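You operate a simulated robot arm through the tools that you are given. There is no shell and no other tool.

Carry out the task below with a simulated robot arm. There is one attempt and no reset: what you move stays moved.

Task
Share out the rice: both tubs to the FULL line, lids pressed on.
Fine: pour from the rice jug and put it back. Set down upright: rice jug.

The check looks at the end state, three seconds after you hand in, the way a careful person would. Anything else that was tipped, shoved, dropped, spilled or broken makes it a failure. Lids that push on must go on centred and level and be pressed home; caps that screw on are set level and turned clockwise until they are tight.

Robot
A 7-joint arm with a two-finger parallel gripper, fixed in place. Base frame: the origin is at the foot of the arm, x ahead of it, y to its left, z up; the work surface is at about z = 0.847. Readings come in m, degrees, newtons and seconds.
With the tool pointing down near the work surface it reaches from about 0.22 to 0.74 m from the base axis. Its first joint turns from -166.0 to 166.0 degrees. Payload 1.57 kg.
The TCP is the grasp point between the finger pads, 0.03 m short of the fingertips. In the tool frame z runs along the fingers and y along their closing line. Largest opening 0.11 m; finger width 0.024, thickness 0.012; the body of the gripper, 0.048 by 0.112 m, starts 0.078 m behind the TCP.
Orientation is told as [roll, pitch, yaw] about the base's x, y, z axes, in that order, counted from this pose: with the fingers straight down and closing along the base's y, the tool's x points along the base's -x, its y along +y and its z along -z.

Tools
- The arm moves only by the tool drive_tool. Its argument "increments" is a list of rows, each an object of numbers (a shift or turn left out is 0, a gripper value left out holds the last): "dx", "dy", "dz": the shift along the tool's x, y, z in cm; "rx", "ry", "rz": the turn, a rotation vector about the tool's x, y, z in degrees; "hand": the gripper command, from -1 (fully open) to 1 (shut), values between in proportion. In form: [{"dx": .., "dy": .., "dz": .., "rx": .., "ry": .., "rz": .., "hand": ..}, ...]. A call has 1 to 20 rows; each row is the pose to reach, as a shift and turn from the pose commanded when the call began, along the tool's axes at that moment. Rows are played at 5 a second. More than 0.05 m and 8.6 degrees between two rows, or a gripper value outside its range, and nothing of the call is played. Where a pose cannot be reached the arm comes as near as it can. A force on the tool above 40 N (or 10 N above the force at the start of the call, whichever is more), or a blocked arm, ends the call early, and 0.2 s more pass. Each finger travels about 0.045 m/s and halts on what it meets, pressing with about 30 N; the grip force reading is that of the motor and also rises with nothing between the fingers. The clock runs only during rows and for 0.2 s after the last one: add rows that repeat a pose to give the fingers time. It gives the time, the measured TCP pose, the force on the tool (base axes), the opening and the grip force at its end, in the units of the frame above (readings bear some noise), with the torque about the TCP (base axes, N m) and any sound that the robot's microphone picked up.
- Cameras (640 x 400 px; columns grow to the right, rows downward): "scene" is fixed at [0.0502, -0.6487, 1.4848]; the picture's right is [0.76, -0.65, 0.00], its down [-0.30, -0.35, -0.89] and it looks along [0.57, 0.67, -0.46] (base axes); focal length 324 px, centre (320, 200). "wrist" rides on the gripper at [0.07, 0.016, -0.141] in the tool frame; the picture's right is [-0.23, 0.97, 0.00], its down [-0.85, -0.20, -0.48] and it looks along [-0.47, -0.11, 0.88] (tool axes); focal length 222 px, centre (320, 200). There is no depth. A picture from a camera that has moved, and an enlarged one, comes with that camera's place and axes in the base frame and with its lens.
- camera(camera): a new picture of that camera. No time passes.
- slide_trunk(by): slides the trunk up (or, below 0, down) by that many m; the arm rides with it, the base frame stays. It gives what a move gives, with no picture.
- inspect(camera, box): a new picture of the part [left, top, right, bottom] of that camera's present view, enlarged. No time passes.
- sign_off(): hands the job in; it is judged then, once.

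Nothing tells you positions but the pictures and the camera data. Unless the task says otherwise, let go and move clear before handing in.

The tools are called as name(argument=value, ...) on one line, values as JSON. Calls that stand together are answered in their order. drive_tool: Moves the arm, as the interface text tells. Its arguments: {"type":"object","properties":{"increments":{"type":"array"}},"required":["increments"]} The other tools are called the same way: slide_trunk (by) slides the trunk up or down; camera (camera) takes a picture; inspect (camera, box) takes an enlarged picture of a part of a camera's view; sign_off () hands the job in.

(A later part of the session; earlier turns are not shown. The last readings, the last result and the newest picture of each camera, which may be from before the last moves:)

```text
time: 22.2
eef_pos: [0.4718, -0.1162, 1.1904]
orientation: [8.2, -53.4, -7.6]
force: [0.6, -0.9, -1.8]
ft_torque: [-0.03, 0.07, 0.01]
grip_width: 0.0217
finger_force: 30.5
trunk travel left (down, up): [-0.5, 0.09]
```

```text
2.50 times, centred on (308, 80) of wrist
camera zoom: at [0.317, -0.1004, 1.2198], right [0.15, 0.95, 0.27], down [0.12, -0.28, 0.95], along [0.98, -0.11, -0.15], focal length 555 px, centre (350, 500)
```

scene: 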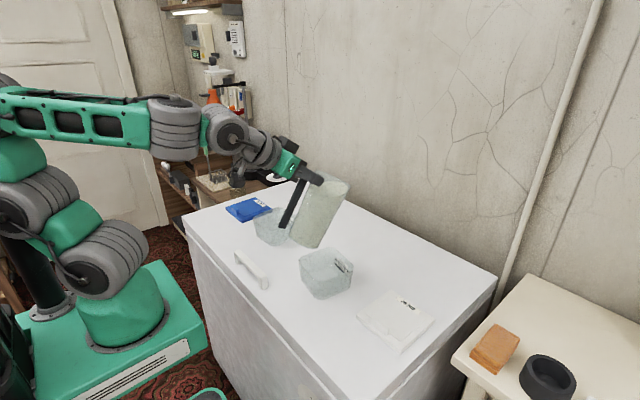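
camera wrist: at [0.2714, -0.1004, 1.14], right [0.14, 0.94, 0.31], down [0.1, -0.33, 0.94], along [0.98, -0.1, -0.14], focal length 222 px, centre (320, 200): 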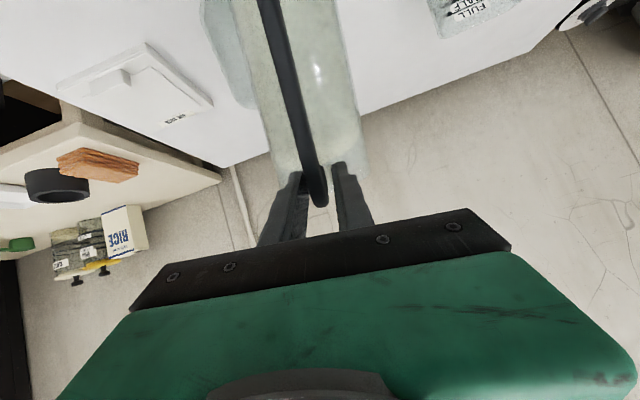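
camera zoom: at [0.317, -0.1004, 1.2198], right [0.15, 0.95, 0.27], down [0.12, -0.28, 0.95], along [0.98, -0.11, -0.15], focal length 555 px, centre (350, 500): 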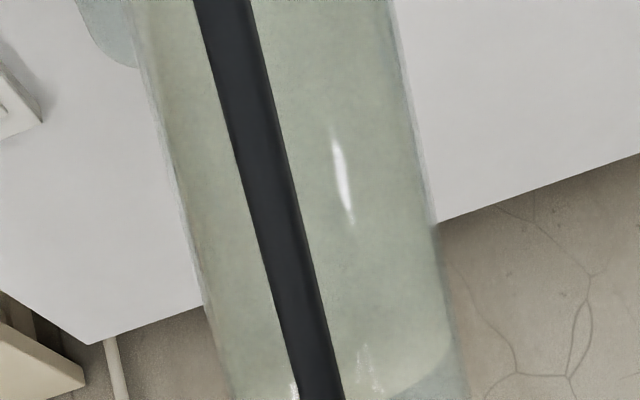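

The rice behaves almost like a liquid and is near the lip at this tilt, so pouring starts around 40°. Reaching the tubs straight on folds the arm too tightly, so I'll level the jug and go to the middle, then pour sideways into each tub.

drive_tool(increments=[{"dx": 0.02, "dy": 0.9, "dz": 0.1, "rx": 0.14, "ry": -2.6, "rz": -0.48, "hand": 1}, {"dx": 0.05, "dy": 1.9, "dz": 0.21, "rx": 0.28, "ry": -5.2, "rz": -0.95}, {"dx": 0.07, "dy": 2.9, "dz": 0.31, "rx": 0.42, "ry": -7.8, "rz": -1.43}, {"dx": 0.1, "dy": 3.85, "dz": 0.42, "rx": 0.56, "ry": -10.4, "rz": -1.9}, {"dx": 0.12, "dy": 4.8, "dz": 0.52, "rx": 0.7, "ry": -13.0, "rz": -2.4}, {"dx": 0.15, "dy": 5.8, "dz": 0.63, "rx": 0.84, "ry": -15.6, "rz": -2.85}, {"dx": 0.17, "dy": 6.75, "dz": 0.73, "rx": 0.98, "ry": -18.2, "rz": -3.3}, {"dx": 0.2, "dy": 7.7, "dz": 0.84, "rx": 1.12, "ry": -20.7, "rz": -3.8}, {"dx": 0.22, "dy": 8.7, "dz": 0.94, "rx": 1.26, "ry": -23.3, "rz": -4.3}, {"dx": 0.25, "dy": 9.63, "dz": 1.05, "rx": 1.4, "ry": -25.9, "rz": -4.75}, {"dx": 0.25, "dy": 9.63, "dz": 1.05, "rx": 1.4, "ry": -25.9, "rz": -4.75}])

inspect(camera="scene", box=[240, 140, 400, 260])

```text
time: 24.3
eef_pos: [0.472, -0.1115, 1.1612]
orientation: [5.3, -73.2, -16.3]
force: [0.0, 0.3, -1.7]
ft_torque: [0.0, 0.15, -0.01]
grip_width: 0.0221
finger_force: 29.6
trunk travel left (down, up): [-0.5, 0.09]
stopped in row 10: the arm was blocked; the commanded pose is now the measured one
```

```text
3.33 times, centred on (320, 200) of scene
camera zoom: at [0.0502, -0.6487, 1.4848], right [0.76, -0.65, 0.0], down [-0.3, -0.35, -0.89], along [0.57, 0.67, -0.46], focal length 1080 px, centre (320, 200)
```

zoom: 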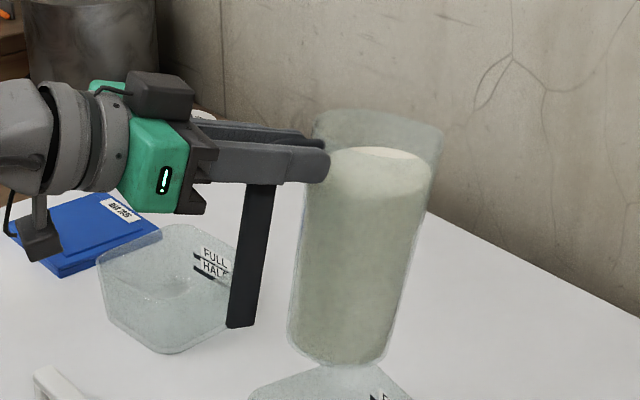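

The arm reports being blocked and the tool barely moved sideways. I'll look at the whole arm to see what is limiting it.

camera(camera="scene")

inspect(camera="scene", box=[0, 50, 320, 250])

camera(camera="wrist")

```text
taken
```

scene: 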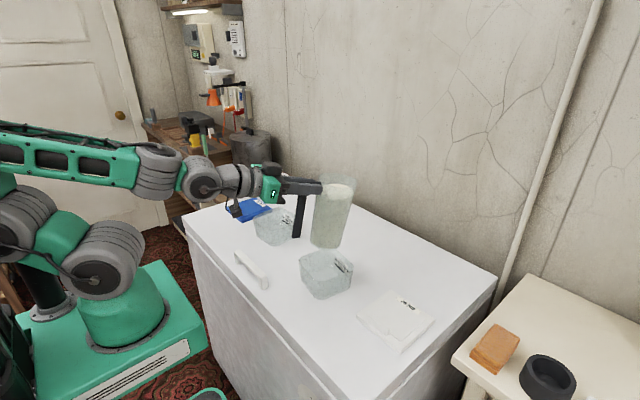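

```text
2.00 times, centred on (160, 150) of scene
camera zoom: at [0.0502, -0.6487, 1.4848], right [0.76, -0.65, 0.0], down [-0.3, -0.35, -0.89], along [0.57, 0.67, -0.46], focal length 648 px, centre (640, 300)
```

zoom: 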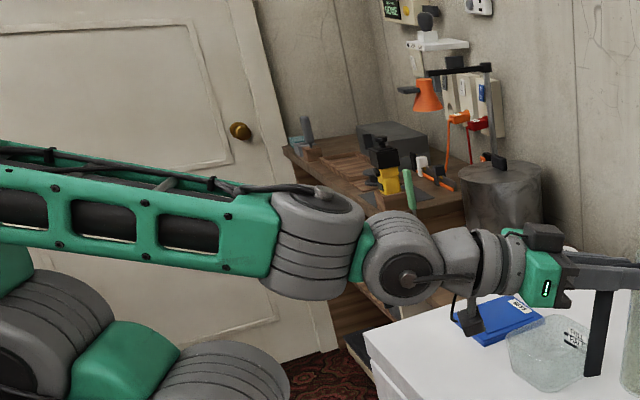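

```text
taken
camera wrist: at [0.3217, -0.0642, 1.1364], right [0.25, 0.94, 0.24], down [-0.25, -0.18, 0.95], along [0.93, -0.3, 0.19], focal length 222 px, centre (320, 200)
```

wrist: 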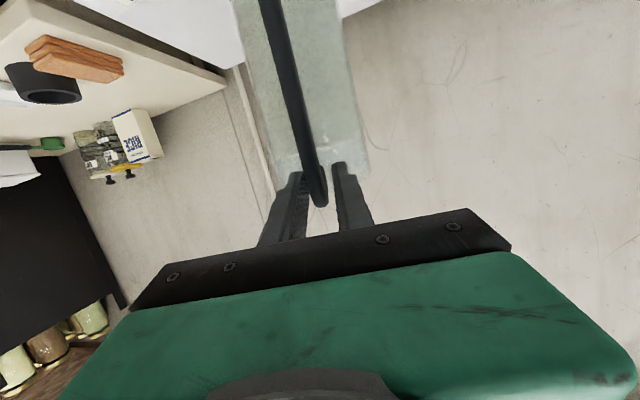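

The elbow is folded far back, so the arm runs out of room when the wrist is this close to the base. I'll extend outward to about (0.58, -0.04, 1.20) and swing the tool to point right-forward with the jug nearly upright.

drive_tool(increments=[{"dx": -0.51, "dy": 0.77, "dz": 0.65, "rx": 1.2, "ry": -0.3, "rz": 0.2, "hand": 1}, {"dx": -1.02, "dy": 1.54, "dz": 1.29, "rx": 2.8, "ry": -0.7, "rz": 0.5}, {"dx": -1.54, "dy": 2.3, "dz": 1.94, "rx": 5.0, "ry": -1.2, "rz": 0.9}, {"dx": -2.05, "dy": 3.07, "dz": 2.59, "rx": 7.5, "ry": -1.8, "rz": 1.4}, {"dx": -2.56, "dy": 3.84, "dz": 3.23, "rx": 10.0, "ry": -2.5, "rz": 1.8}, {"dx": -3.07, "dy": 4.61, "dz": 3.88, "rx": 12.5, "ry": -3.1, "rz": 2.3}, {"dx": -3.58, "dy": 5.38, "dz": 4.53, "rx": 15.0, "ry": -3.7, "rz": 2.7}, {"dx": -4.09, "dy": 6.15, "dz": 5.17, "rx": 17.7, "ry": -4.4, "rz": 3.2}, {"dx": -4.6, "dy": 6.91, "dz": 5.82, "rx": 20.4, "ry": -5.0, "rz": 3.7}, {"dx": -5.12, "dy": 7.68, "dz": 6.47, "rx": 23.1, "ry": -5.7, "rz": 4.2}, {"dx": -5.63, "dy": 8.45, "dz": 7.11, "rx": 25.7, "ry": -6.3, "rz": 4.7}, {"dx": -6.14, "dy": 9.22, "dz": 7.76, "rx": 28.35, "ry": -7.0, "rz": 5.2}, {"dx": -6.14, "dy": 9.22, "dz": 7.76, "rx": 28.35, "ry": -7.0, "rz": 5.2}])

camera(camera="scene")

```text
time: 27.1
eef_pos: [0.5789, -0.0368, 1.2065]
orientation: [0.9, -80.6, -40.8]
force: [-0.4, 0.4, -2.6]
ft_torque: [0.08, 0.1, -0.02]
grip_width: 0.022
finger_force: 29.9
trunk travel left (down, up): [-0.5, 0.09]
```

```text
taken
```

scene: 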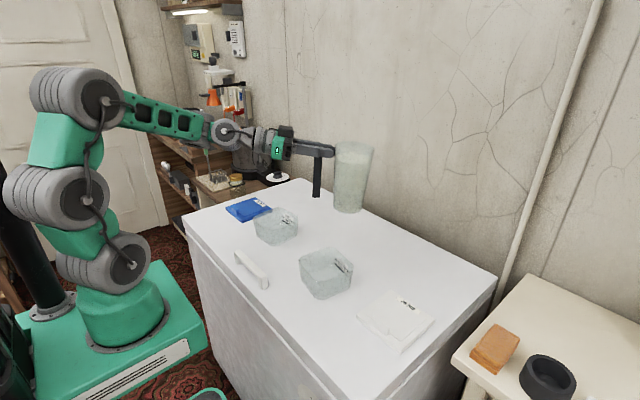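

The arm is in a good posture now and the jug is clear. The tilt direction lies in the image plane, so I'll zoom in to measure how far the jug slipped in the grip.

inspect(camera="scene", box=[290, 130, 390, 220])

```text
4.44 times, centred on (340, 175) of scene
camera zoom: at [0.0502, -0.6487, 1.4848], right [0.76, -0.65, 0.0], down [-0.3, -0.35, -0.89], along [0.57, 0.67, -0.46], focal length 1439 px, centre (231, 311)
```

zoom: 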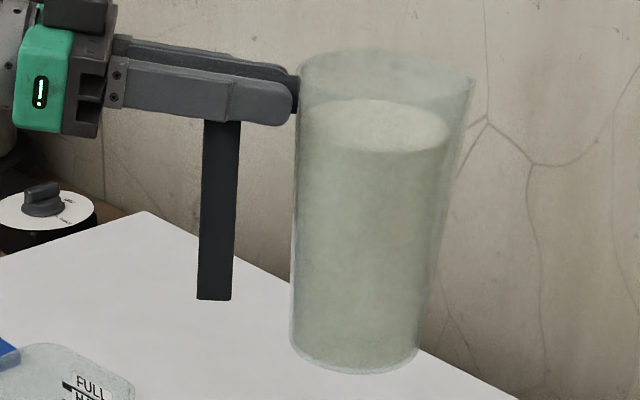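

The jug sits about 6° less tilted than the tool, from that bump. I'll swing to the sideways pour position, pointing toward -y behind the right-hand tub, with the jug still nearly upright.

drive_tool(increments=[{"dx": 0.15, "dy": 0.02, "dz": -0.8, "rx": 2.0, "ry": 0.6, "rz": 0.5, "hand": 1}, {"dx": 0.33, "dy": 0.04, "dz": -1.8, "rx": 5.0, "ry": 1.4, "rz": 1.3}, {"dx": 0.5, "dy": 0.06, "dz": -2.9, "rx": 8.5, "ry": 2.4, "rz": 2.3}, {"dx": 0.68, "dy": 0.08, "dz": -3.9, "rx": 12.0, "ry": 3.4, "rz": 3.2}, {"dx": 0.86, "dy": 0.1, "dz": -4.9, "rx": 15.5, "ry": 4.4, "rz": 4.2}, {"dx": 1.04, "dy": 0.12, "dz": -5.9, "rx": 19.0, "ry": 5.4, "rz": 5.1}, {"dx": 1.21, "dy": 0.15, "dz": -6.9, "rx": 22.5, "ry": 6.4, "rz": 6.0}, {"dx": 1.39, "dy": 0.17, "dz": -7.9, "rx": 26.0, "ry": 7.4, "rz": 7.0}, {"dx": 1.56, "dy": 0.19, "dz": -8.9, "rx": 29.2, "ry": 8.4, "rz": 7.8}, {"dx": 1.72, "dy": 0.21, "dz": -9.8, "rx": 32.0, "ry": 9.2, "rz": 8.6}, {"dx": 1.84, "dy": 0.22, "dz": -10.47, "rx": 33.84, "ry": 9.69, "rz": 9.07}, {"dx": 1.84, "dy": 0.22, "dz": -10.47, "rx": 33.84, "ry": 9.69, "rz": 9.07}])

camera(camera="scene")

inspect(camera="scene", box=[260, 160, 388, 300])

```text
time: 29.7
eef_pos: [0.4972, -0.0819, 1.0677]
orientation: [1.6, -70.5, -75.8]
force: [-0.4, 0.6, -1.9]
ft_torque: [0.09, 0.07, 0.01]
grip_width: 0.0218
finger_force: 29.8
out of reach, approached as far as the arm can: row 5, 6, 7, 8, 9, 10, 11, 12
trunk travel left (down, up): [-0.5, 0.09]
```

```text
taken
```

scene: 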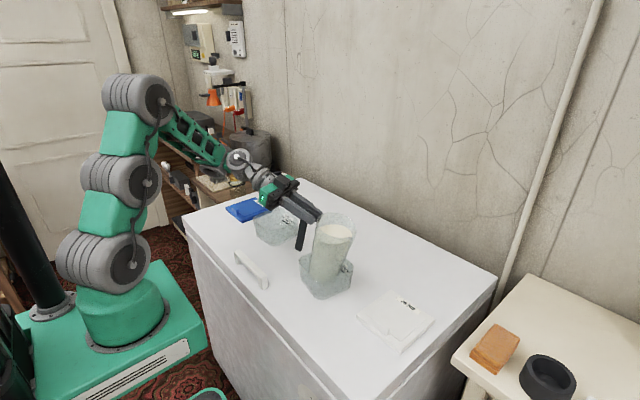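

```text
2.86 times, centred on (324, 230) of scene
camera zoom: at [0.0502, -0.6487, 1.4848], right [0.76, -0.65, 0.0], down [-0.3, -0.35, -0.89], along [0.57, 0.67, -0.46], focal length 925 px, centre (309, 114)
```

zoom: 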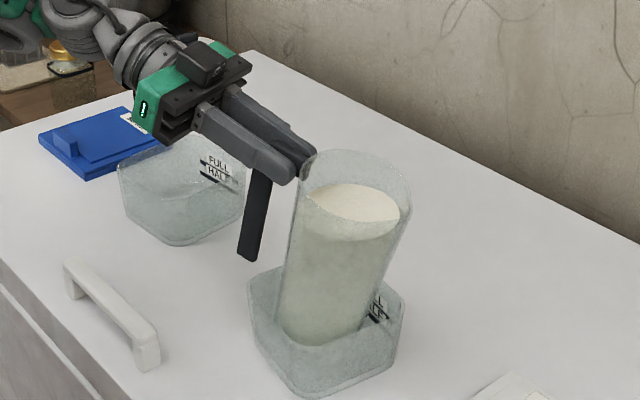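

That pose was out of reach: the orientation was met, but the tool dropped to z = 1.068 and the jug's base is now inside the tub. The force readings show no contact, so I'll retrace the same path slowly and check as I go.

drive_tool(increments=[{"dx": -0.15, "dy": 0.3, "dz": 0.42, "rx": -1.7, "ry": -0.5, "rz": -0.45, "hand": 1}, {"dx": -0.42, "dy": 0.83, "dz": 1.16, "rx": -4.7, "ry": -1.36, "rz": -1.27}, {"dx": -0.69, "dy": 1.36, "dz": 1.9, "rx": -7.8, "ry": -2.2, "rz": -2.1}, {"dx": -0.69, "dy": 1.36, "dz": 1.9, "rx": -7.8, "ry": -2.2, "rz": -2.1}])

inspect(camera="scene", box=[260, 160, 388, 300])

```text
time: 30.7
eef_pos: [0.5159, -0.0962, 1.0666]
orientation: [3.1, -72.7, -69.6]
force: [-0.5, -0.1, -1.7]
ft_torque: [0.1, 0.07, 0.01]
grip_width: 0.0219
finger_force: 30.5
trunk travel left (down, up): [-0.5, 0.09]
```

```text
2.86 times, centred on (324, 230) of scene
camera zoom: at [0.0502, -0.6487, 1.4848], right [0.76, -0.65, 0.0], down [-0.3, -0.35, -0.89], along [0.57, 0.67, -0.46], focal length 925 px, centre (309, 114)
```

zoom: 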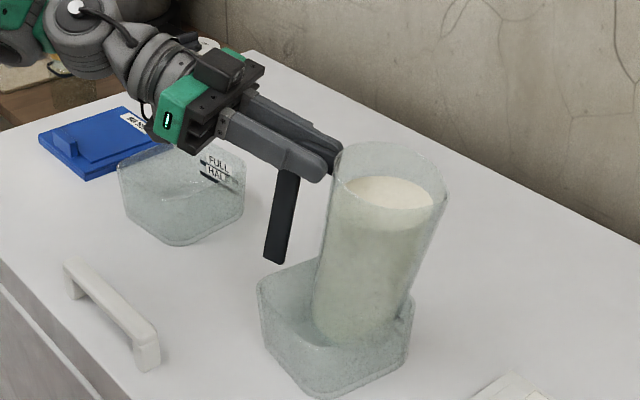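

The command had reset to the reached pose, so that move shifted the jug sideways inside the tub instead of retracing. I'll lift straight up in 1 cm steps to clear the tub.

drive_tool(increments=[{"dx": -0.48, "dy": 0.01, "dz": -0.15, "hand": 1}, {"dx": -0.96, "dy": 0.02, "dz": -0.3}, {"dx": -1.91, "dy": 0.03, "dz": -0.59}, {"dx": -2.87, "dy": 0.05, "dz": -0.89}, {"dx": -2.87, "dy": 0.05, "dz": -0.89}])

inspect(camera="scene", box=[260, 160, 388, 300])

```text
time: 31.9
eef_pos: [0.5165, -0.0963, 1.0972]
orientation: [3.1, -72.7, -69.7]
force: [-0.5, 0.5, -1.8]
ft_torque: [0.08, 0.04, 0.01]
grip_width: 0.0216
finger_force: 29.4
trunk travel left (down, up): [-0.5, 0.09]
```

```text
2.86 times, centred on (324, 230) of scene
camera zoom: at [0.0502, -0.6487, 1.4848], right [0.76, -0.65, 0.0], down [-0.3, -0.35, -0.89], along [0.57, 0.67, -0.46], focal length 925 px, centre (309, 114)
```

zoom: 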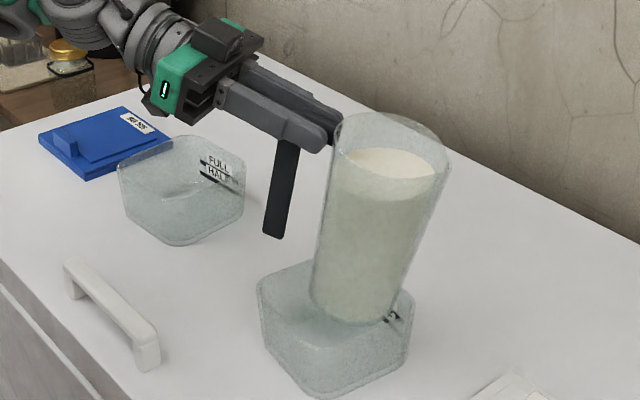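

The jug is rising straight and the tub stays put. I'll go up another 6 cm.

drive_tool(increments=[{"dx": -0.96, "dy": 0.02, "dz": -0.3, "hand": 1}, {"dx": -1.91, "dy": 0.03, "dz": -0.59}, {"dx": -2.87, "dy": 0.05, "dz": -0.89}, {"dx": -3.82, "dy": 0.06, "dz": -1.19}, {"dx": -4.78, "dy": 0.08, "dz": -1.48}, {"dx": -5.73, "dy": 0.1, "dz": -1.78}, {"dx": -5.73, "dy": 0.1, "dz": -1.78}])

inspect(camera="scene", box=[260, 150, 388, 310])

camera(camera="scene")

```text
time: 33.5
eef_pos: [0.5157, -0.095, 1.1568]
orientation: [3.0, -72.7, -69.6]
force: [0.8, 0.9, -0.8]
ft_torque: [0.13, 0.07, 0.0]
grip_width: 0.0219
finger_force: 29.9
trunk travel left (down, up): [-0.5, 0.09]
```

```text
2.50 times, centred on (324, 230) of scene
camera zoom: at [0.0502, -0.6487, 1.4848], right [0.76, -0.65, 0.0], down [-0.3, -0.35, -0.89], along [0.57, 0.67, -0.46], focal length 810 px, centre (310, 125)
```

zoom: 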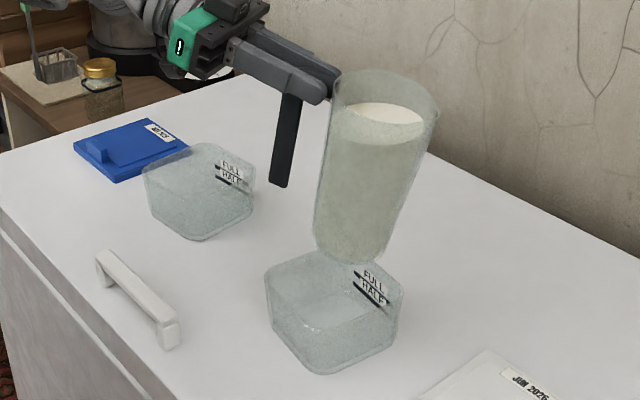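

```text
taken
```

scene: 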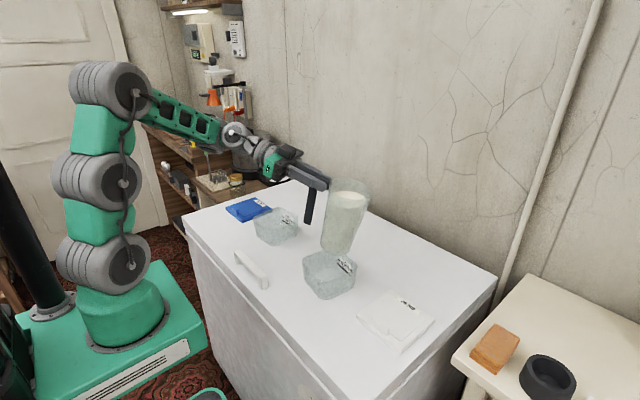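

The jug is clear above the right-hand tub. I'll zoom in to fix that tub's current position before going on.

inspect(camera="scene", box=[298, 245, 362, 305])

```text
6.67 times, centred on (330, 275) of scene
camera zoom: at [0.0502, -0.6487, 1.4848], right [0.76, -0.65, 0.0], down [-0.3, -0.35, -0.89], along [0.57, 0.67, -0.46], focal length 2159 px, centre (253, -300)
```

zoom: 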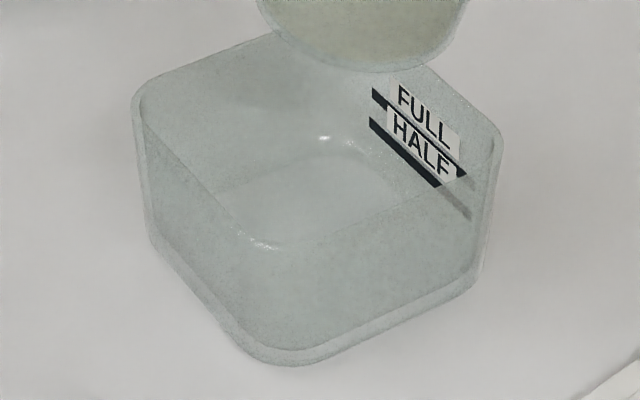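

The right-hand tub is now at about (0.536, -0.119), turned about -9°. I'll move back to the pre-pour point at φ ≈ -60° with the jug tilted only about 18°, and confirm it is reachable.

drive_tool(increments=[{"dx": 0.32, "dy": -0.08, "dz": -1.18, "rx": -0.73, "ry": 0.97, "rz": -0.4, "hand": 1}, {"dx": 0.65, "dy": -0.15, "dz": -2.36, "rx": -1.47, "ry": 1.94, "rz": -0.8}, {"dx": 0.97, "dy": -0.22, "dz": -3.54, "rx": -2.2, "ry": 2.9, "rz": -1.2}, {"dx": 1.3, "dy": -0.3, "dz": -4.72, "rx": -2.9, "ry": 3.9, "rz": -1.6}, {"dx": 1.62, "dy": -0.38, "dz": -5.9, "rx": -3.7, "ry": 4.9, "rz": -2.0}, {"dx": 1.94, "dy": -0.45, "dz": -7.1, "rx": -4.4, "ry": 5.8, "rz": -2.4}, {"dx": 2.27, "dy": -0.52, "dz": -8.3, "rx": -5.1, "ry": 6.8, "rz": -2.8}, {"dx": 2.59, "dy": -0.6, "dz": -9.45, "rx": -5.86, "ry": 7.77, "rz": -3.24}, {"dx": 2.59, "dy": -0.6, "dz": -9.45, "rx": -5.86, "ry": 7.77, "rz": -3.24}])

camera(camera="scene")

inspect(camera="scene", box=[260, 160, 388, 300])

```text
time: 35.5
eef_pos: [0.4734, -0.0158, 1.145]
orientation: [0.1, -64.9, -60.2]
force: [-0.6, 0.0, -2.0]
ft_torque: [0.09, 0.02, -0.02]
grip_width: 0.0219
finger_force: 29.9
out of reach, approached as far as the arm can: row 3, 4, 5, 6, 7, 8, 9
trunk travel left (down, up): [-0.5, 0.09]
```

```text
taken
```

scene: 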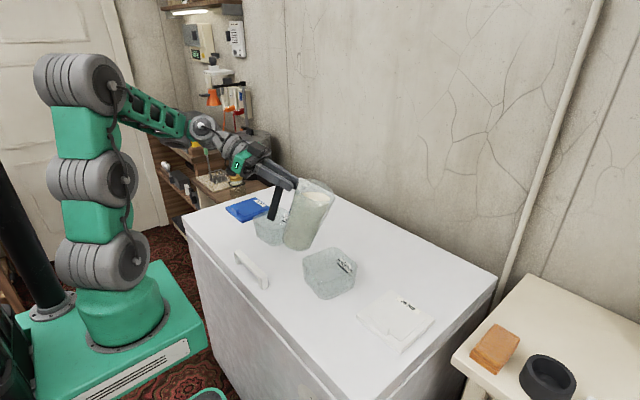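

```text
2.86 times, centred on (324, 230) of scene
camera zoom: at [0.0502, -0.6487, 1.4848], right [0.76, -0.65, 0.0], down [-0.3, -0.35, -0.89], along [0.57, 0.67, -0.46], focal length 925 px, centre (309, 114)
```

zoom: 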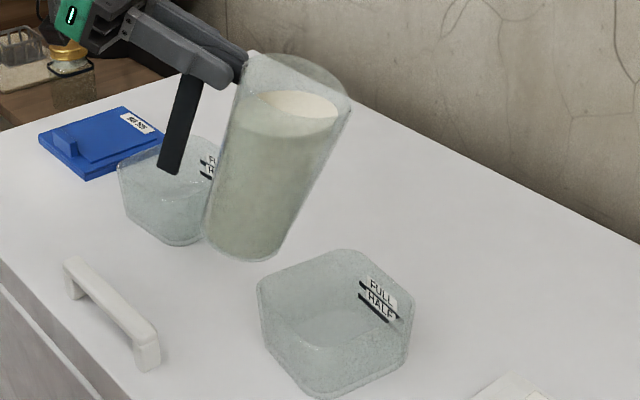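

It came within 1.7 cm of the target, which is fine because more tilt eases the wrist limit. I'll tilt to roughly 30° with the lip over the tub, just short of flowing, and check.

drive_tool(increments=[{"dx": 0.6, "dy": 0.03, "dz": 0.1, "ry": 1.5, "hand": 1}, {"dx": 1.4, "dy": 0.07, "dz": 0.22, "ry": 3.3}, {"dx": 2.2, "dy": 0.11, "dz": 0.35, "ry": 5.2}, {"dx": 3.0, "dy": 0.15, "dz": 0.47, "ry": 7.1}, {"dx": 3.8, "dy": 0.19, "dz": 0.6, "ry": 9.0}, {"dx": 4.5, "dy": 0.23, "dz": 0.71, "ry": 10.6}, {"dx": 4.88, "dy": 0.25, "dz": 0.77, "ry": 11.5}, {"dx": 4.88, "dy": 0.25, "dz": 0.77, "ry": 11.5}])

inspect(camera="scene", box=[260, 180, 372, 305])

camera(camera="wrist")

```text
time: 37.3
eef_pos: [0.4684, -0.0034, 1.0964]
orientation: [0.1, -53.4, -60.2]
force: [0.0, 0.1, -2.4]
ft_torque: [0.06, -0.01, 0.0]
grip_width: 0.0218
finger_force: 30.2
trunk travel left (down, up): [-0.5, 0.09]
```

```text
3.20 times, centred on (316, 242) of scene
camera zoom: at [0.0502, -0.6487, 1.4848], right [0.76, -0.65, 0.0], down [-0.3, -0.35, -0.89], along [0.57, 0.67, -0.46], focal length 1036 px, centre (333, 64)
```

zoom: 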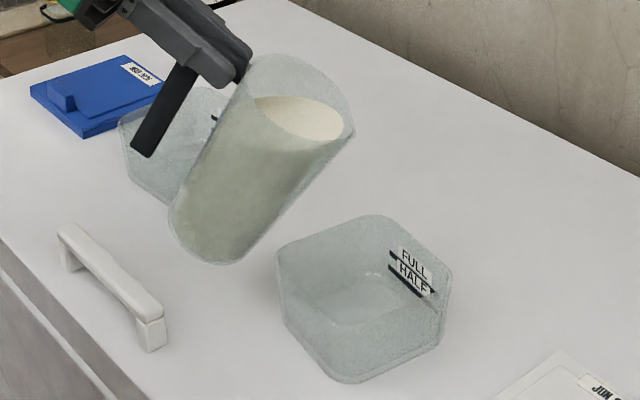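

```text
taken
camera wrist: at [0.4052, 0.139, 1.1257], right [0.91, 0.37, 0.18], down [-0.11, -0.21, 0.97], along [0.4, -0.91, -0.15], focal length 222 px, centre (320, 200)
```

wrist: 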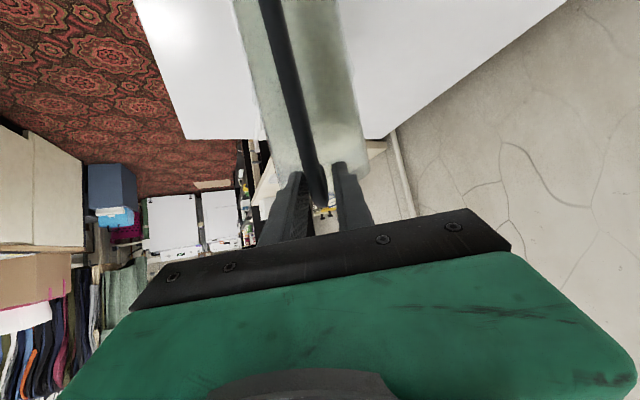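

The lip is right above the tub's centre and no rice has moved yet. I'll tilt slowly to about 36° and watch for the first flow.

drive_tool(increments=[{"dx": -0.1, "dz": 0.06, "ry": 1.0, "hand": 1}, {"dx": -0.2, "dz": 0.12, "ry": 2.0}, {"dx": -0.3, "dz": 0.18, "ry": 3.0}, {"dx": -0.4, "dz": 0.25, "ry": 4.0}, {"dx": -0.5, "dz": 0.32, "ry": 5.0}, {"dx": -0.6, "dz": 0.39, "ry": 6.0}, {"dx": -0.6, "dz": 0.39, "ry": 6.0}])

inspect(camera="scene", box=[260, 180, 372, 305])

```text
time: 38.9
eef_pos: [0.472, -0.0075, 1.099]
orientation: [0.1, -47.3, -60.2]
force: [-0.3, 0.4, -2.1]
ft_torque: [0.04, 0.04, 0.02]
grip_width: 0.0218
finger_force: 29.3
trunk travel left (down, up): [-0.5, 0.09]
```

```text
3.20 times, centred on (316, 242) of scene
camera zoom: at [0.0502, -0.6487, 1.4848], right [0.76, -0.65, 0.0], down [-0.3, -0.35, -0.89], along [0.57, 0.67, -0.46], focal length 1036 px, centre (333, 64)
```

zoom: 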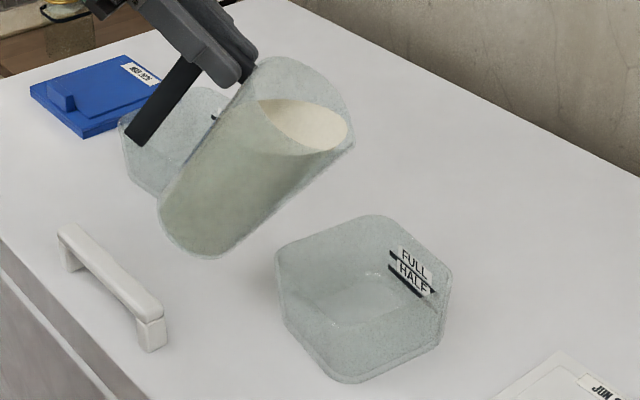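

The rice is right at the lip now. I'll go another 3°, hold briefly, and look.

drive_tool(increments=[{"dx": -0.11, "dz": 0.07, "ry": 1.0, "hand": 1}, {"dx": -0.22, "dz": 0.15, "ry": 2.0}, {"dx": -0.33, "dz": 0.22, "ry": 3.0}, {"dx": -0.33, "dz": 0.22, "ry": 3.0}])

inspect(camera="scene", box=[260, 180, 372, 305])

```text
time: 39.9
eef_pos: [0.4742, -0.0137, 1.1005]
orientation: [0.1, -44.4, -60.2]
force: [-0.4, -0.3, -1.9]
ft_torque: [0.05, 0.01, 0.03]
grip_width: 0.022
finger_force: 29.9
trunk travel left (down, up): [-0.5, 0.09]
```

```text
3.20 times, centred on (316, 242) of scene
camera zoom: at [0.0502, -0.6487, 1.4848], right [0.76, -0.65, 0.0], down [-0.3, -0.35, -0.89], along [0.57, 0.67, -0.46], focal length 1036 px, centre (333, 64)
```

zoom: 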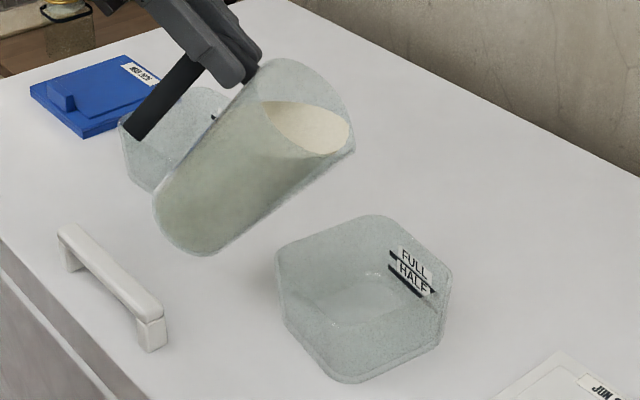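

No flow yet, so I'll continue in 3° steps.

drive_tool(increments=[{"dz": 0.2, "ry": 1.0, "hand": 1}, {"dz": 0.4, "ry": 2.0}, {"dz": 0.59, "ry": 3.0}, {"dz": 0.59, "ry": 3.0}])

inspect(camera="scene", box=[260, 180, 372, 305])

```text
time: 40.9
eef_pos: [0.4758, -0.0151, 1.0942]
orientation: [0.0, -41.5, -60.2]
force: [1.1, 0.0, -1.9]
ft_torque: [0.02, 0.04, 0.01]
grip_width: 0.0217
finger_force: 30.1
trunk travel left (down, up): [-0.5, 0.09]
```

```text
3.20 times, centred on (316, 242) of scene
camera zoom: at [0.0502, -0.6487, 1.4848], right [0.76, -0.65, 0.0], down [-0.3, -0.35, -0.89], along [0.57, 0.67, -0.46], focal length 1036 px, centre (333, 64)
```

zoom: 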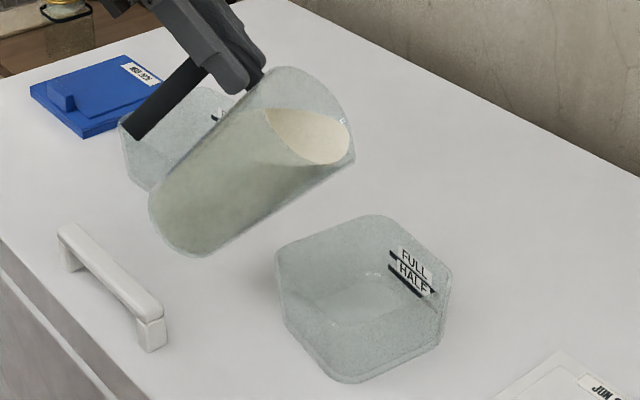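

Still no flow. I'll zoom in on the mouth and go another 3°.

drive_tool(increments=[{"dz": 0.2, "ry": 1.0, "hand": 1}, {"dz": 0.4, "ry": 2.0}, {"dz": 0.62, "ry": 3.0}, {"dz": 0.62, "ry": 3.0}])

inspect(camera="scene", box=[300, 195, 350, 245])

inspect(camera="scene", box=[298, 245, 362, 305])

```text
time: 41.9
eef_pos: [0.4782, -0.0197, 1.0914]
orientation: [0.0, -38.4, -60.2]
force: [-0.3, -0.5, -0.7]
ft_torque: [-0.01, 0.02, -0.02]
grip_width: 0.0219
finger_force: 29.7
trunk travel left (down, up): [-0.5, 0.09]
```

```text
8.00 times, centred on (325, 220) of scene
camera zoom: at [0.0502, -0.6487, 1.4848], right [0.76, -0.65, 0.0], down [-0.3, -0.35, -0.89], along [0.57, 0.67, -0.46], focal length 2591 px, centre (280, 40)
```

zoom: 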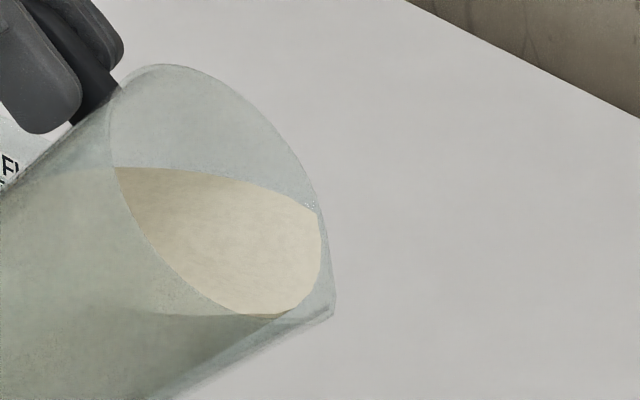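

```text
6.67 times, centred on (330, 275) of scene
camera zoom: at [0.0502, -0.6487, 1.4848], right [0.76, -0.65, 0.0], down [-0.3, -0.35, -0.89], along [0.57, 0.67, -0.46], focal length 2159 px, centre (253, -300)
```

zoom: 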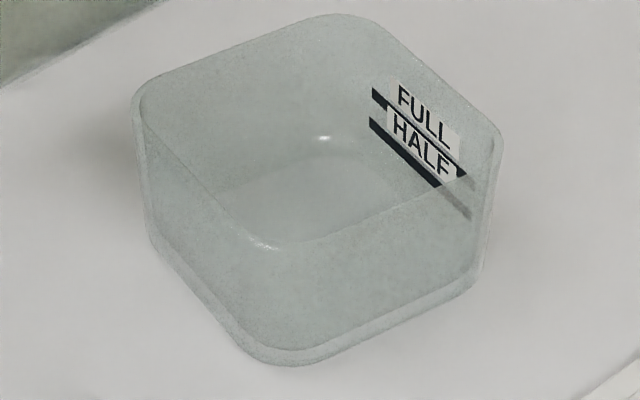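

The rice is right at the spout edge now. I'll continue 3° with a short hold and watch for the stream.

drive_tool(increments=[{"dx": -0.03, "dz": 0.22, "ry": 1.0, "hand": 1}, {"dx": -0.05, "dz": 0.44, "ry": 2.0}, {"dx": -0.08, "dz": 0.66, "ry": 3.0}, {"dx": -0.08, "dz": 0.66, "ry": 3.0}])

inspect(camera="scene", box=[270, 190, 366, 310])

```text
time: 42.9
eef_pos: [0.4809, -0.0241, 1.0866]
orientation: [0.0, -35.4, -60.1]
force: [0.7, -0.8, -1.6]
ft_torque: [-0.02, 0.01, 0.0]
grip_width: 0.0216
finger_force: 30.4
trunk travel left (down, up): [-0.5, 0.09]
```

```text
3.33 times, centred on (318, 250) of scene
camera zoom: at [0.0502, -0.6487, 1.4848], right [0.76, -0.65, 0.0], down [-0.3, -0.35, -0.89], along [0.57, 0.67, -0.46], focal length 1080 px, centre (327, 33)
```

zoom: 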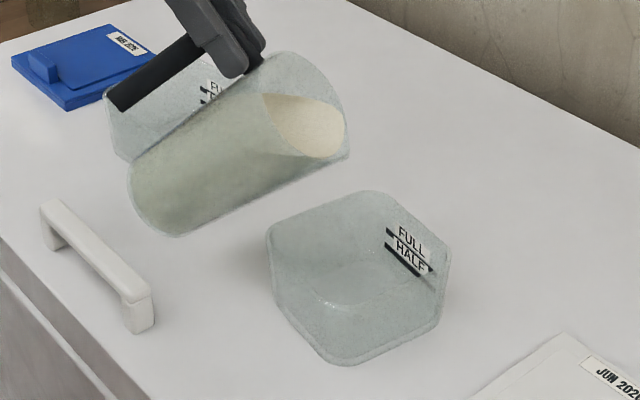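

There's still no stream; the rice is holding a slope like real grain. I'll take another 3° step.

drive_tool(increments=[{"dx": -0.1, "dz": 0.15, "ry": 1.0, "hand": 1}, {"dx": -0.2, "dz": 0.3, "ry": 2.0}, {"dx": -0.3, "dz": 0.44, "ry": 3.0}, {"dx": -0.3, "dz": 0.44, "ry": 3.0}])

inspect(camera="scene", box=[270, 190, 366, 310])

```text
time: 43.9
eef_pos: [0.4828, -0.0277, 1.0851]
orientation: [0.1, -32.4, -60.1]
force: [1.1, 0.6, -1.9]
ft_torque: [0.03, 0.0, 0.0]
grip_width: 0.0218
finger_force: 30.2
trunk travel left (down, up): [-0.5, 0.09]
```

```text
3.33 times, centred on (318, 250) of scene
camera zoom: at [0.0502, -0.6487, 1.4848], right [0.76, -0.65, 0.0], down [-0.3, -0.35, -0.89], along [0.57, 0.67, -0.46], focal length 1080 px, centre (327, 33)
```

zoom: 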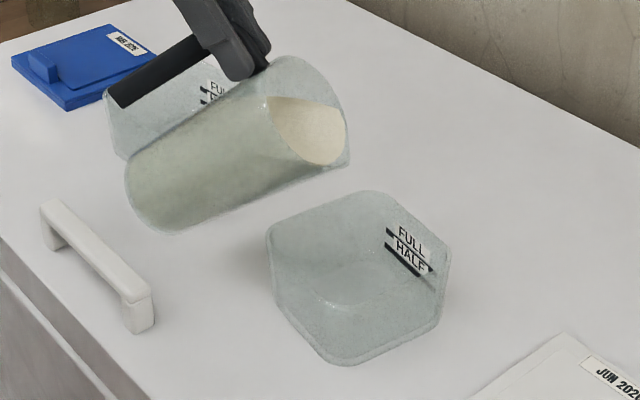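

The rice has reached the lip. I'll take the next 3° step with a hold.

drive_tool(increments=[{"dx": -0.12, "dz": 0.13, "ry": 1.0, "hand": 1}, {"dx": -0.25, "dz": 0.26, "ry": 2.0}, {"dx": -0.37, "dz": 0.39, "ry": 3.0}, {"dx": -0.37, "dz": 0.39, "ry": 3.0}])

inspect(camera="scene", box=[270, 190, 366, 310])

```text
time: 44.9
eef_pos: [0.4853, -0.0323, 1.0824]
orientation: [0.2, -29.4, -60.1]
force: [-0.5, 1.2, -1.4]
ft_torque: [-0.04, -0.02, -0.02]
grip_width: 0.0217
finger_force: 29.9
trunk travel left (down, up): [-0.5, 0.09]
```

```text
3.33 times, centred on (318, 250) of scene
camera zoom: at [0.0502, -0.6487, 1.4848], right [0.76, -0.65, 0.0], down [-0.3, -0.35, -0.89], along [0.57, 0.67, -0.46], focal length 1080 px, centre (327, 33)
```

zoom: 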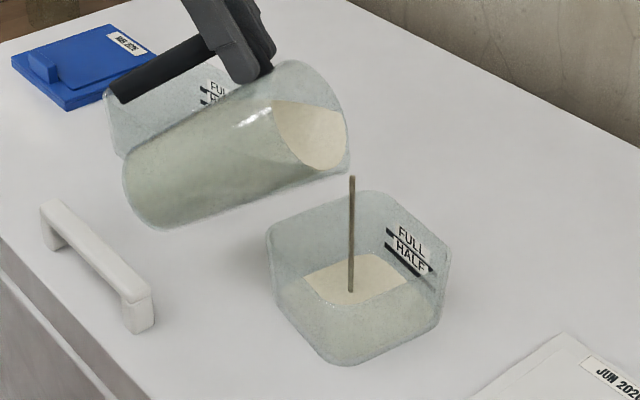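

A thin stream is now falling inside the tub. I'll check the level closely before adding time.

inspect(camera="scene", box=[298, 245, 362, 305])

```text
6.67 times, centred on (330, 275) of scene
camera zoom: at [0.0502, -0.6487, 1.4848], right [0.76, -0.65, 0.0], down [-0.3, -0.35, -0.89], along [0.57, 0.67, -0.46], focal length 2159 px, centre (253, -300)
```

zoom: 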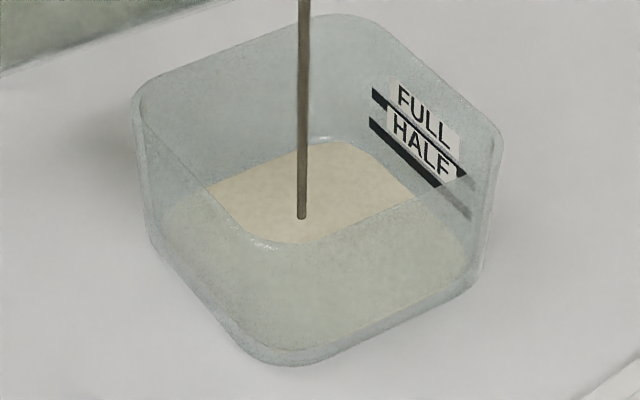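

The level is still below HALF. I'll hold the angle and let the rice run for a short while.

drive_tool(increments=[{"hand": 1}, {"hand": 1}])

inspect(camera="scene", box=[298, 245, 362, 305])

inspect(camera="scene", box=[270, 190, 366, 310])

```text
time: 45.5
eef_pos: [0.4861, -0.0324, 1.0834]
orientation: [0.1, -29.5, -60.0]
force: [-0.7, 0.8, -2.2]
ft_torque: [-0.02, -0.01, -0.04]
grip_width: 0.0217
finger_force: 30.3
trunk travel left (down, up): [-0.5, 0.09]
```

```text
6.67 times, centred on (330, 275) of scene
camera zoom: at [0.0502, -0.6487, 1.4848], right [0.76, -0.65, 0.0], down [-0.3, -0.35, -0.89], along [0.57, 0.67, -0.46], focal length 2159 px, centre (253, -300)
```

zoom: 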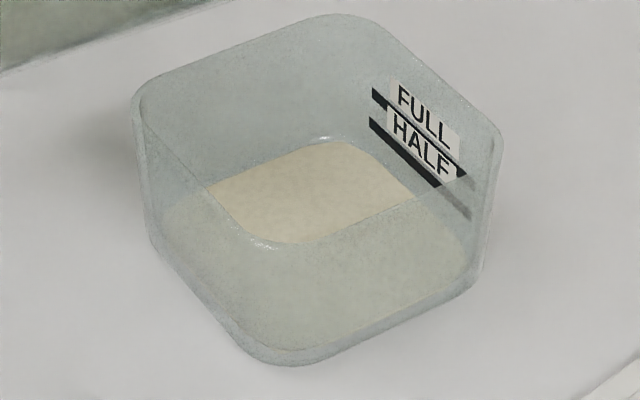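

```text
3.33 times, centred on (318, 250) of scene
camera zoom: at [0.0502, -0.6487, 1.4848], right [0.76, -0.65, 0.0], down [-0.3, -0.35, -0.89], along [0.57, 0.67, -0.46], focal length 1080 px, centre (327, 33)
```

zoom: 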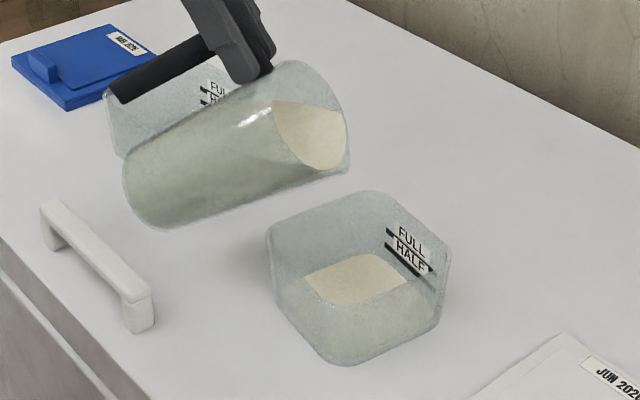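

The flow stops by itself at each angle and the surface levels flat, which makes this easy to control. I'll go 3° further with a hold.

drive_tool(increments=[{"dx": -0.15, "dz": 0.1, "ry": 1.0, "hand": 1}, {"dx": -0.31, "dz": 0.2, "ry": 2.0}, {"dx": -0.46, "dz": 0.31, "ry": 3.0}, {"dx": -0.46, "dz": 0.31, "ry": 3.0}, {"dx": -0.46, "dz": 0.31, "ry": 3.0}, {"dx": -0.46, "dz": 0.31, "ry": 3.0}])

inspect(camera="scene", box=[298, 245, 362, 305])

inspect(camera="scene", box=[270, 190, 366, 310])

```text
time: 46.9
eef_pos: [0.4888, -0.0371, 1.0825]
orientation: [0.0, -26.5, -60.0]
force: [-0.1, 0.0, -1.4]
ft_torque: [-0.04, 0.01, -0.01]
grip_width: 0.0217
finger_force: 29.9
trunk travel left (down, up): [-0.5, 0.09]
```

```text
6.67 times, centred on (330, 275) of scene
camera zoom: at [0.0502, -0.6487, 1.4848], right [0.76, -0.65, 0.0], down [-0.3, -0.35, -0.89], along [0.57, 0.67, -0.46], focal length 2159 px, centre (253, -300)
```

zoom: 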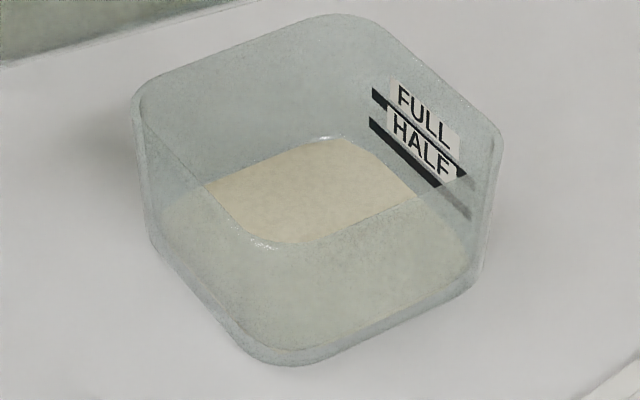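

```text
3.33 times, centred on (318, 250) of scene
camera zoom: at [0.0502, -0.6487, 1.4848], right [0.76, -0.65, 0.0], down [-0.3, -0.35, -0.89], along [0.57, 0.67, -0.46], focal length 1080 px, centre (327, 33)
```

zoom: 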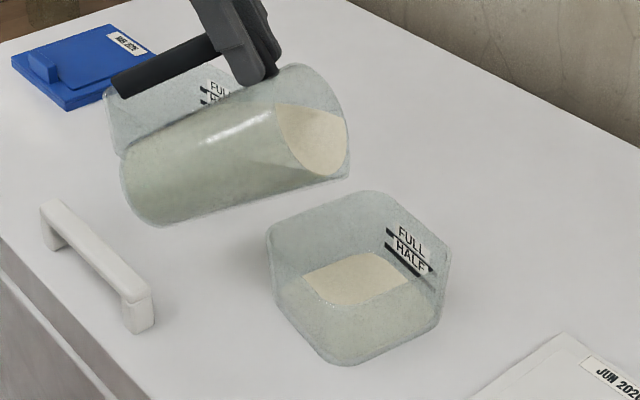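

Only a little more came out. I'll step another 3° and hold.

drive_tool(increments=[{"dx": -0.16, "dz": 0.1, "ry": 1.0, "hand": 1}, {"dx": -0.32, "dz": 0.2, "ry": 2.0}, {"dx": -0.48, "dz": 0.31, "ry": 3.0}, {"dx": -0.48, "dz": 0.31, "ry": 3.0}, {"dx": -0.48, "dz": 0.31, "ry": 3.0}, {"dx": -0.48, "dz": 0.31, "ry": 3.0}])

inspect(camera="scene", box=[298, 245, 362, 305])

inspect(camera="scene", box=[270, 190, 366, 310])

```text
time: 48.3
eef_pos: [0.4906, -0.0429, 1.0823]
orientation: [0.0, -23.5, -60.1]
force: [0.2, 0.1, -2.6]
ft_torque: [-0.02, -0.02, -0.04]
grip_width: 0.0219
finger_force: 30.2
trunk travel left (down, up): [-0.5, 0.09]
```

```text
6.67 times, centred on (330, 275) of scene
camera zoom: at [0.0502, -0.6487, 1.4848], right [0.76, -0.65, 0.0], down [-0.3, -0.35, -0.89], along [0.57, 0.67, -0.46], focal length 2159 px, centre (253, -300)
```

zoom: 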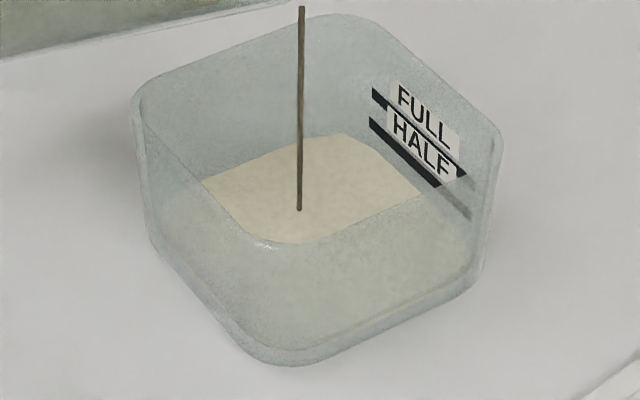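

```text
3.33 times, centred on (318, 250) of scene
camera zoom: at [0.0502, -0.6487, 1.4848], right [0.76, -0.65, 0.0], down [-0.3, -0.35, -0.89], along [0.57, 0.67, -0.46], focal length 1080 px, centre (327, 33)
```

zoom: 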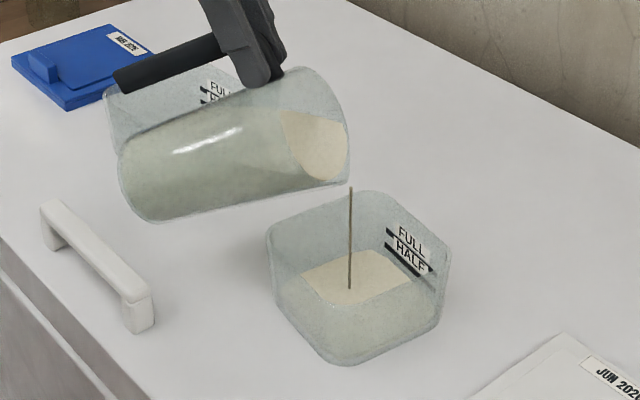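

The stream is thin and lands well inside the tub, with the level just under HALF. I'll go another 4° with a hold.

drive_tool(increments=[{"dx": -0.18, "dz": 0.08, "ry": 1.0, "hand": 1}, {"dx": -0.37, "dz": 0.17, "ry": 2.0}, {"dx": -0.55, "dz": 0.25, "ry": 3.0}, {"dx": -0.74, "dz": 0.31, "ry": 4.0}, {"dx": -0.74, "dz": 0.31, "ry": 4.0}, {"dx": -0.74, "dz": 0.31, "ry": 4.0}, {"dx": -0.74, "dz": 0.31, "ry": 4.0}])

inspect(camera="scene", box=[298, 245, 362, 305])

inspect(camera="scene", box=[270, 190, 366, 310])

```text
time: 49.9
eef_pos: [0.4948, -0.0491, 1.083]
orientation: [0.0, -19.5, -60.1]
force: [-0.6, 0.3, -1.4]
ft_torque: [-0.05, -0.04, -0.01]
grip_width: 0.0215
finger_force: 29.9
trunk travel left (down, up): [-0.5, 0.09]
```

```text
6.67 times, centred on (330, 275) of scene
camera zoom: at [0.0502, -0.6487, 1.4848], right [0.76, -0.65, 0.0], down [-0.3, -0.35, -0.89], along [0.57, 0.67, -0.46], focal length 2159 px, centre (253, -300)
```

zoom: 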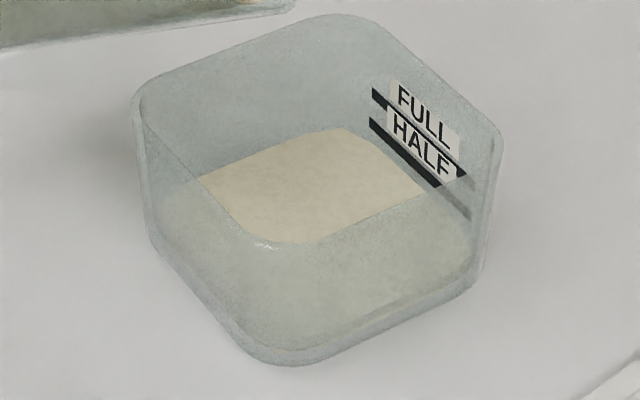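

```text
3.33 times, centred on (318, 250) of scene
camera zoom: at [0.0502, -0.6487, 1.4848], right [0.76, -0.65, 0.0], down [-0.3, -0.35, -0.89], along [0.57, 0.67, -0.46], focal length 1080 px, centre (327, 33)
```

zoom: 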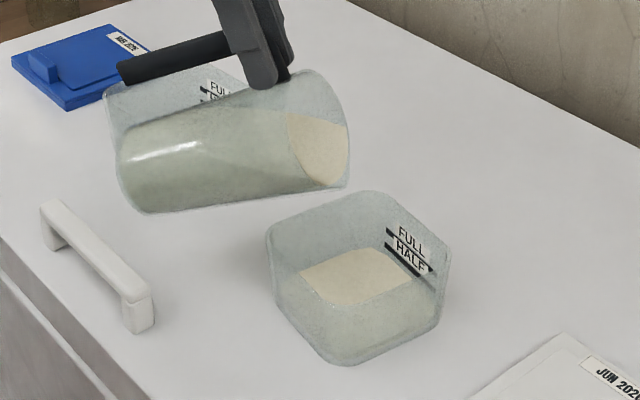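

The level is just under the HALF line. I'll go another 4° with a hold.

drive_tool(increments=[{"dx": -0.2, "dz": 0.05, "ry": 1.0, "hand": 1}, {"dx": -0.4, "dz": 0.11, "ry": 2.0}, {"dx": -0.6, "dz": 0.16, "ry": 3.0}, {"dx": -0.8, "dz": 0.22, "ry": 4.0}, {"dx": -0.8, "dz": 0.22, "ry": 4.0}, {"dx": -0.8, "dz": 0.22, "ry": 4.0}, {"dx": -0.8, "dz": 0.22, "ry": 4.0}])

inspect(camera="scene", box=[298, 245, 362, 305])

inspect(camera="scene", box=[270, 190, 366, 310])

```text
time: 51.5
eef_pos: [0.4998, -0.0562, 1.0833]
orientation: [-0.1, -15.5, -60.2]
force: [0.0, 0.8, -1.6]
ft_torque: [-0.05, -0.02, 0.01]
grip_width: 0.0219
finger_force: 29.9
trunk travel left (down, up): [-0.5, 0.09]
```

```text
6.67 times, centred on (330, 275) of scene
camera zoom: at [0.0502, -0.6487, 1.4848], right [0.76, -0.65, 0.0], down [-0.3, -0.35, -0.89], along [0.57, 0.67, -0.46], focal length 2159 px, centre (253, -300)
```

zoom: 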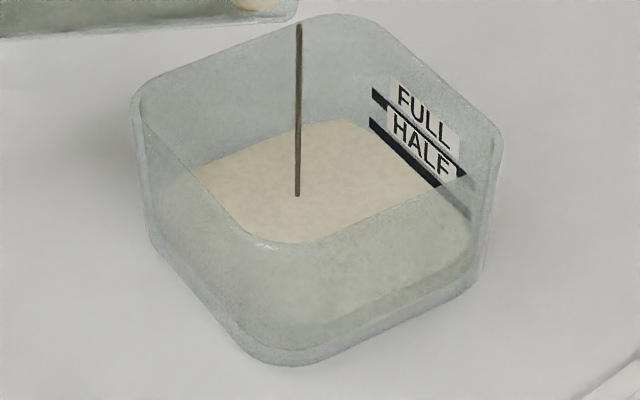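

```text
3.33 times, centred on (318, 250) of scene
camera zoom: at [0.0502, -0.6487, 1.4848], right [0.76, -0.65, 0.0], down [-0.3, -0.35, -0.89], along [0.57, 0.67, -0.46], focal length 1080 px, centre (327, 33)
```

zoom: 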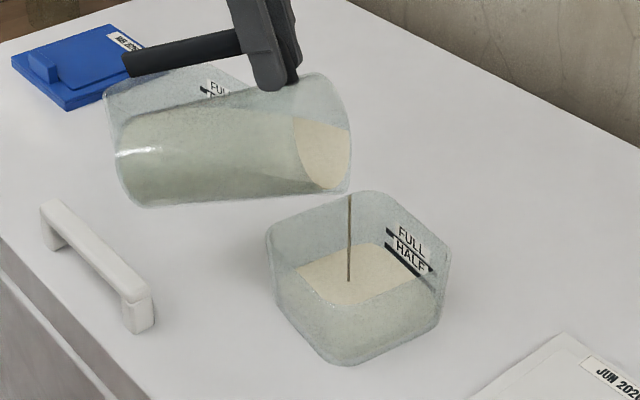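

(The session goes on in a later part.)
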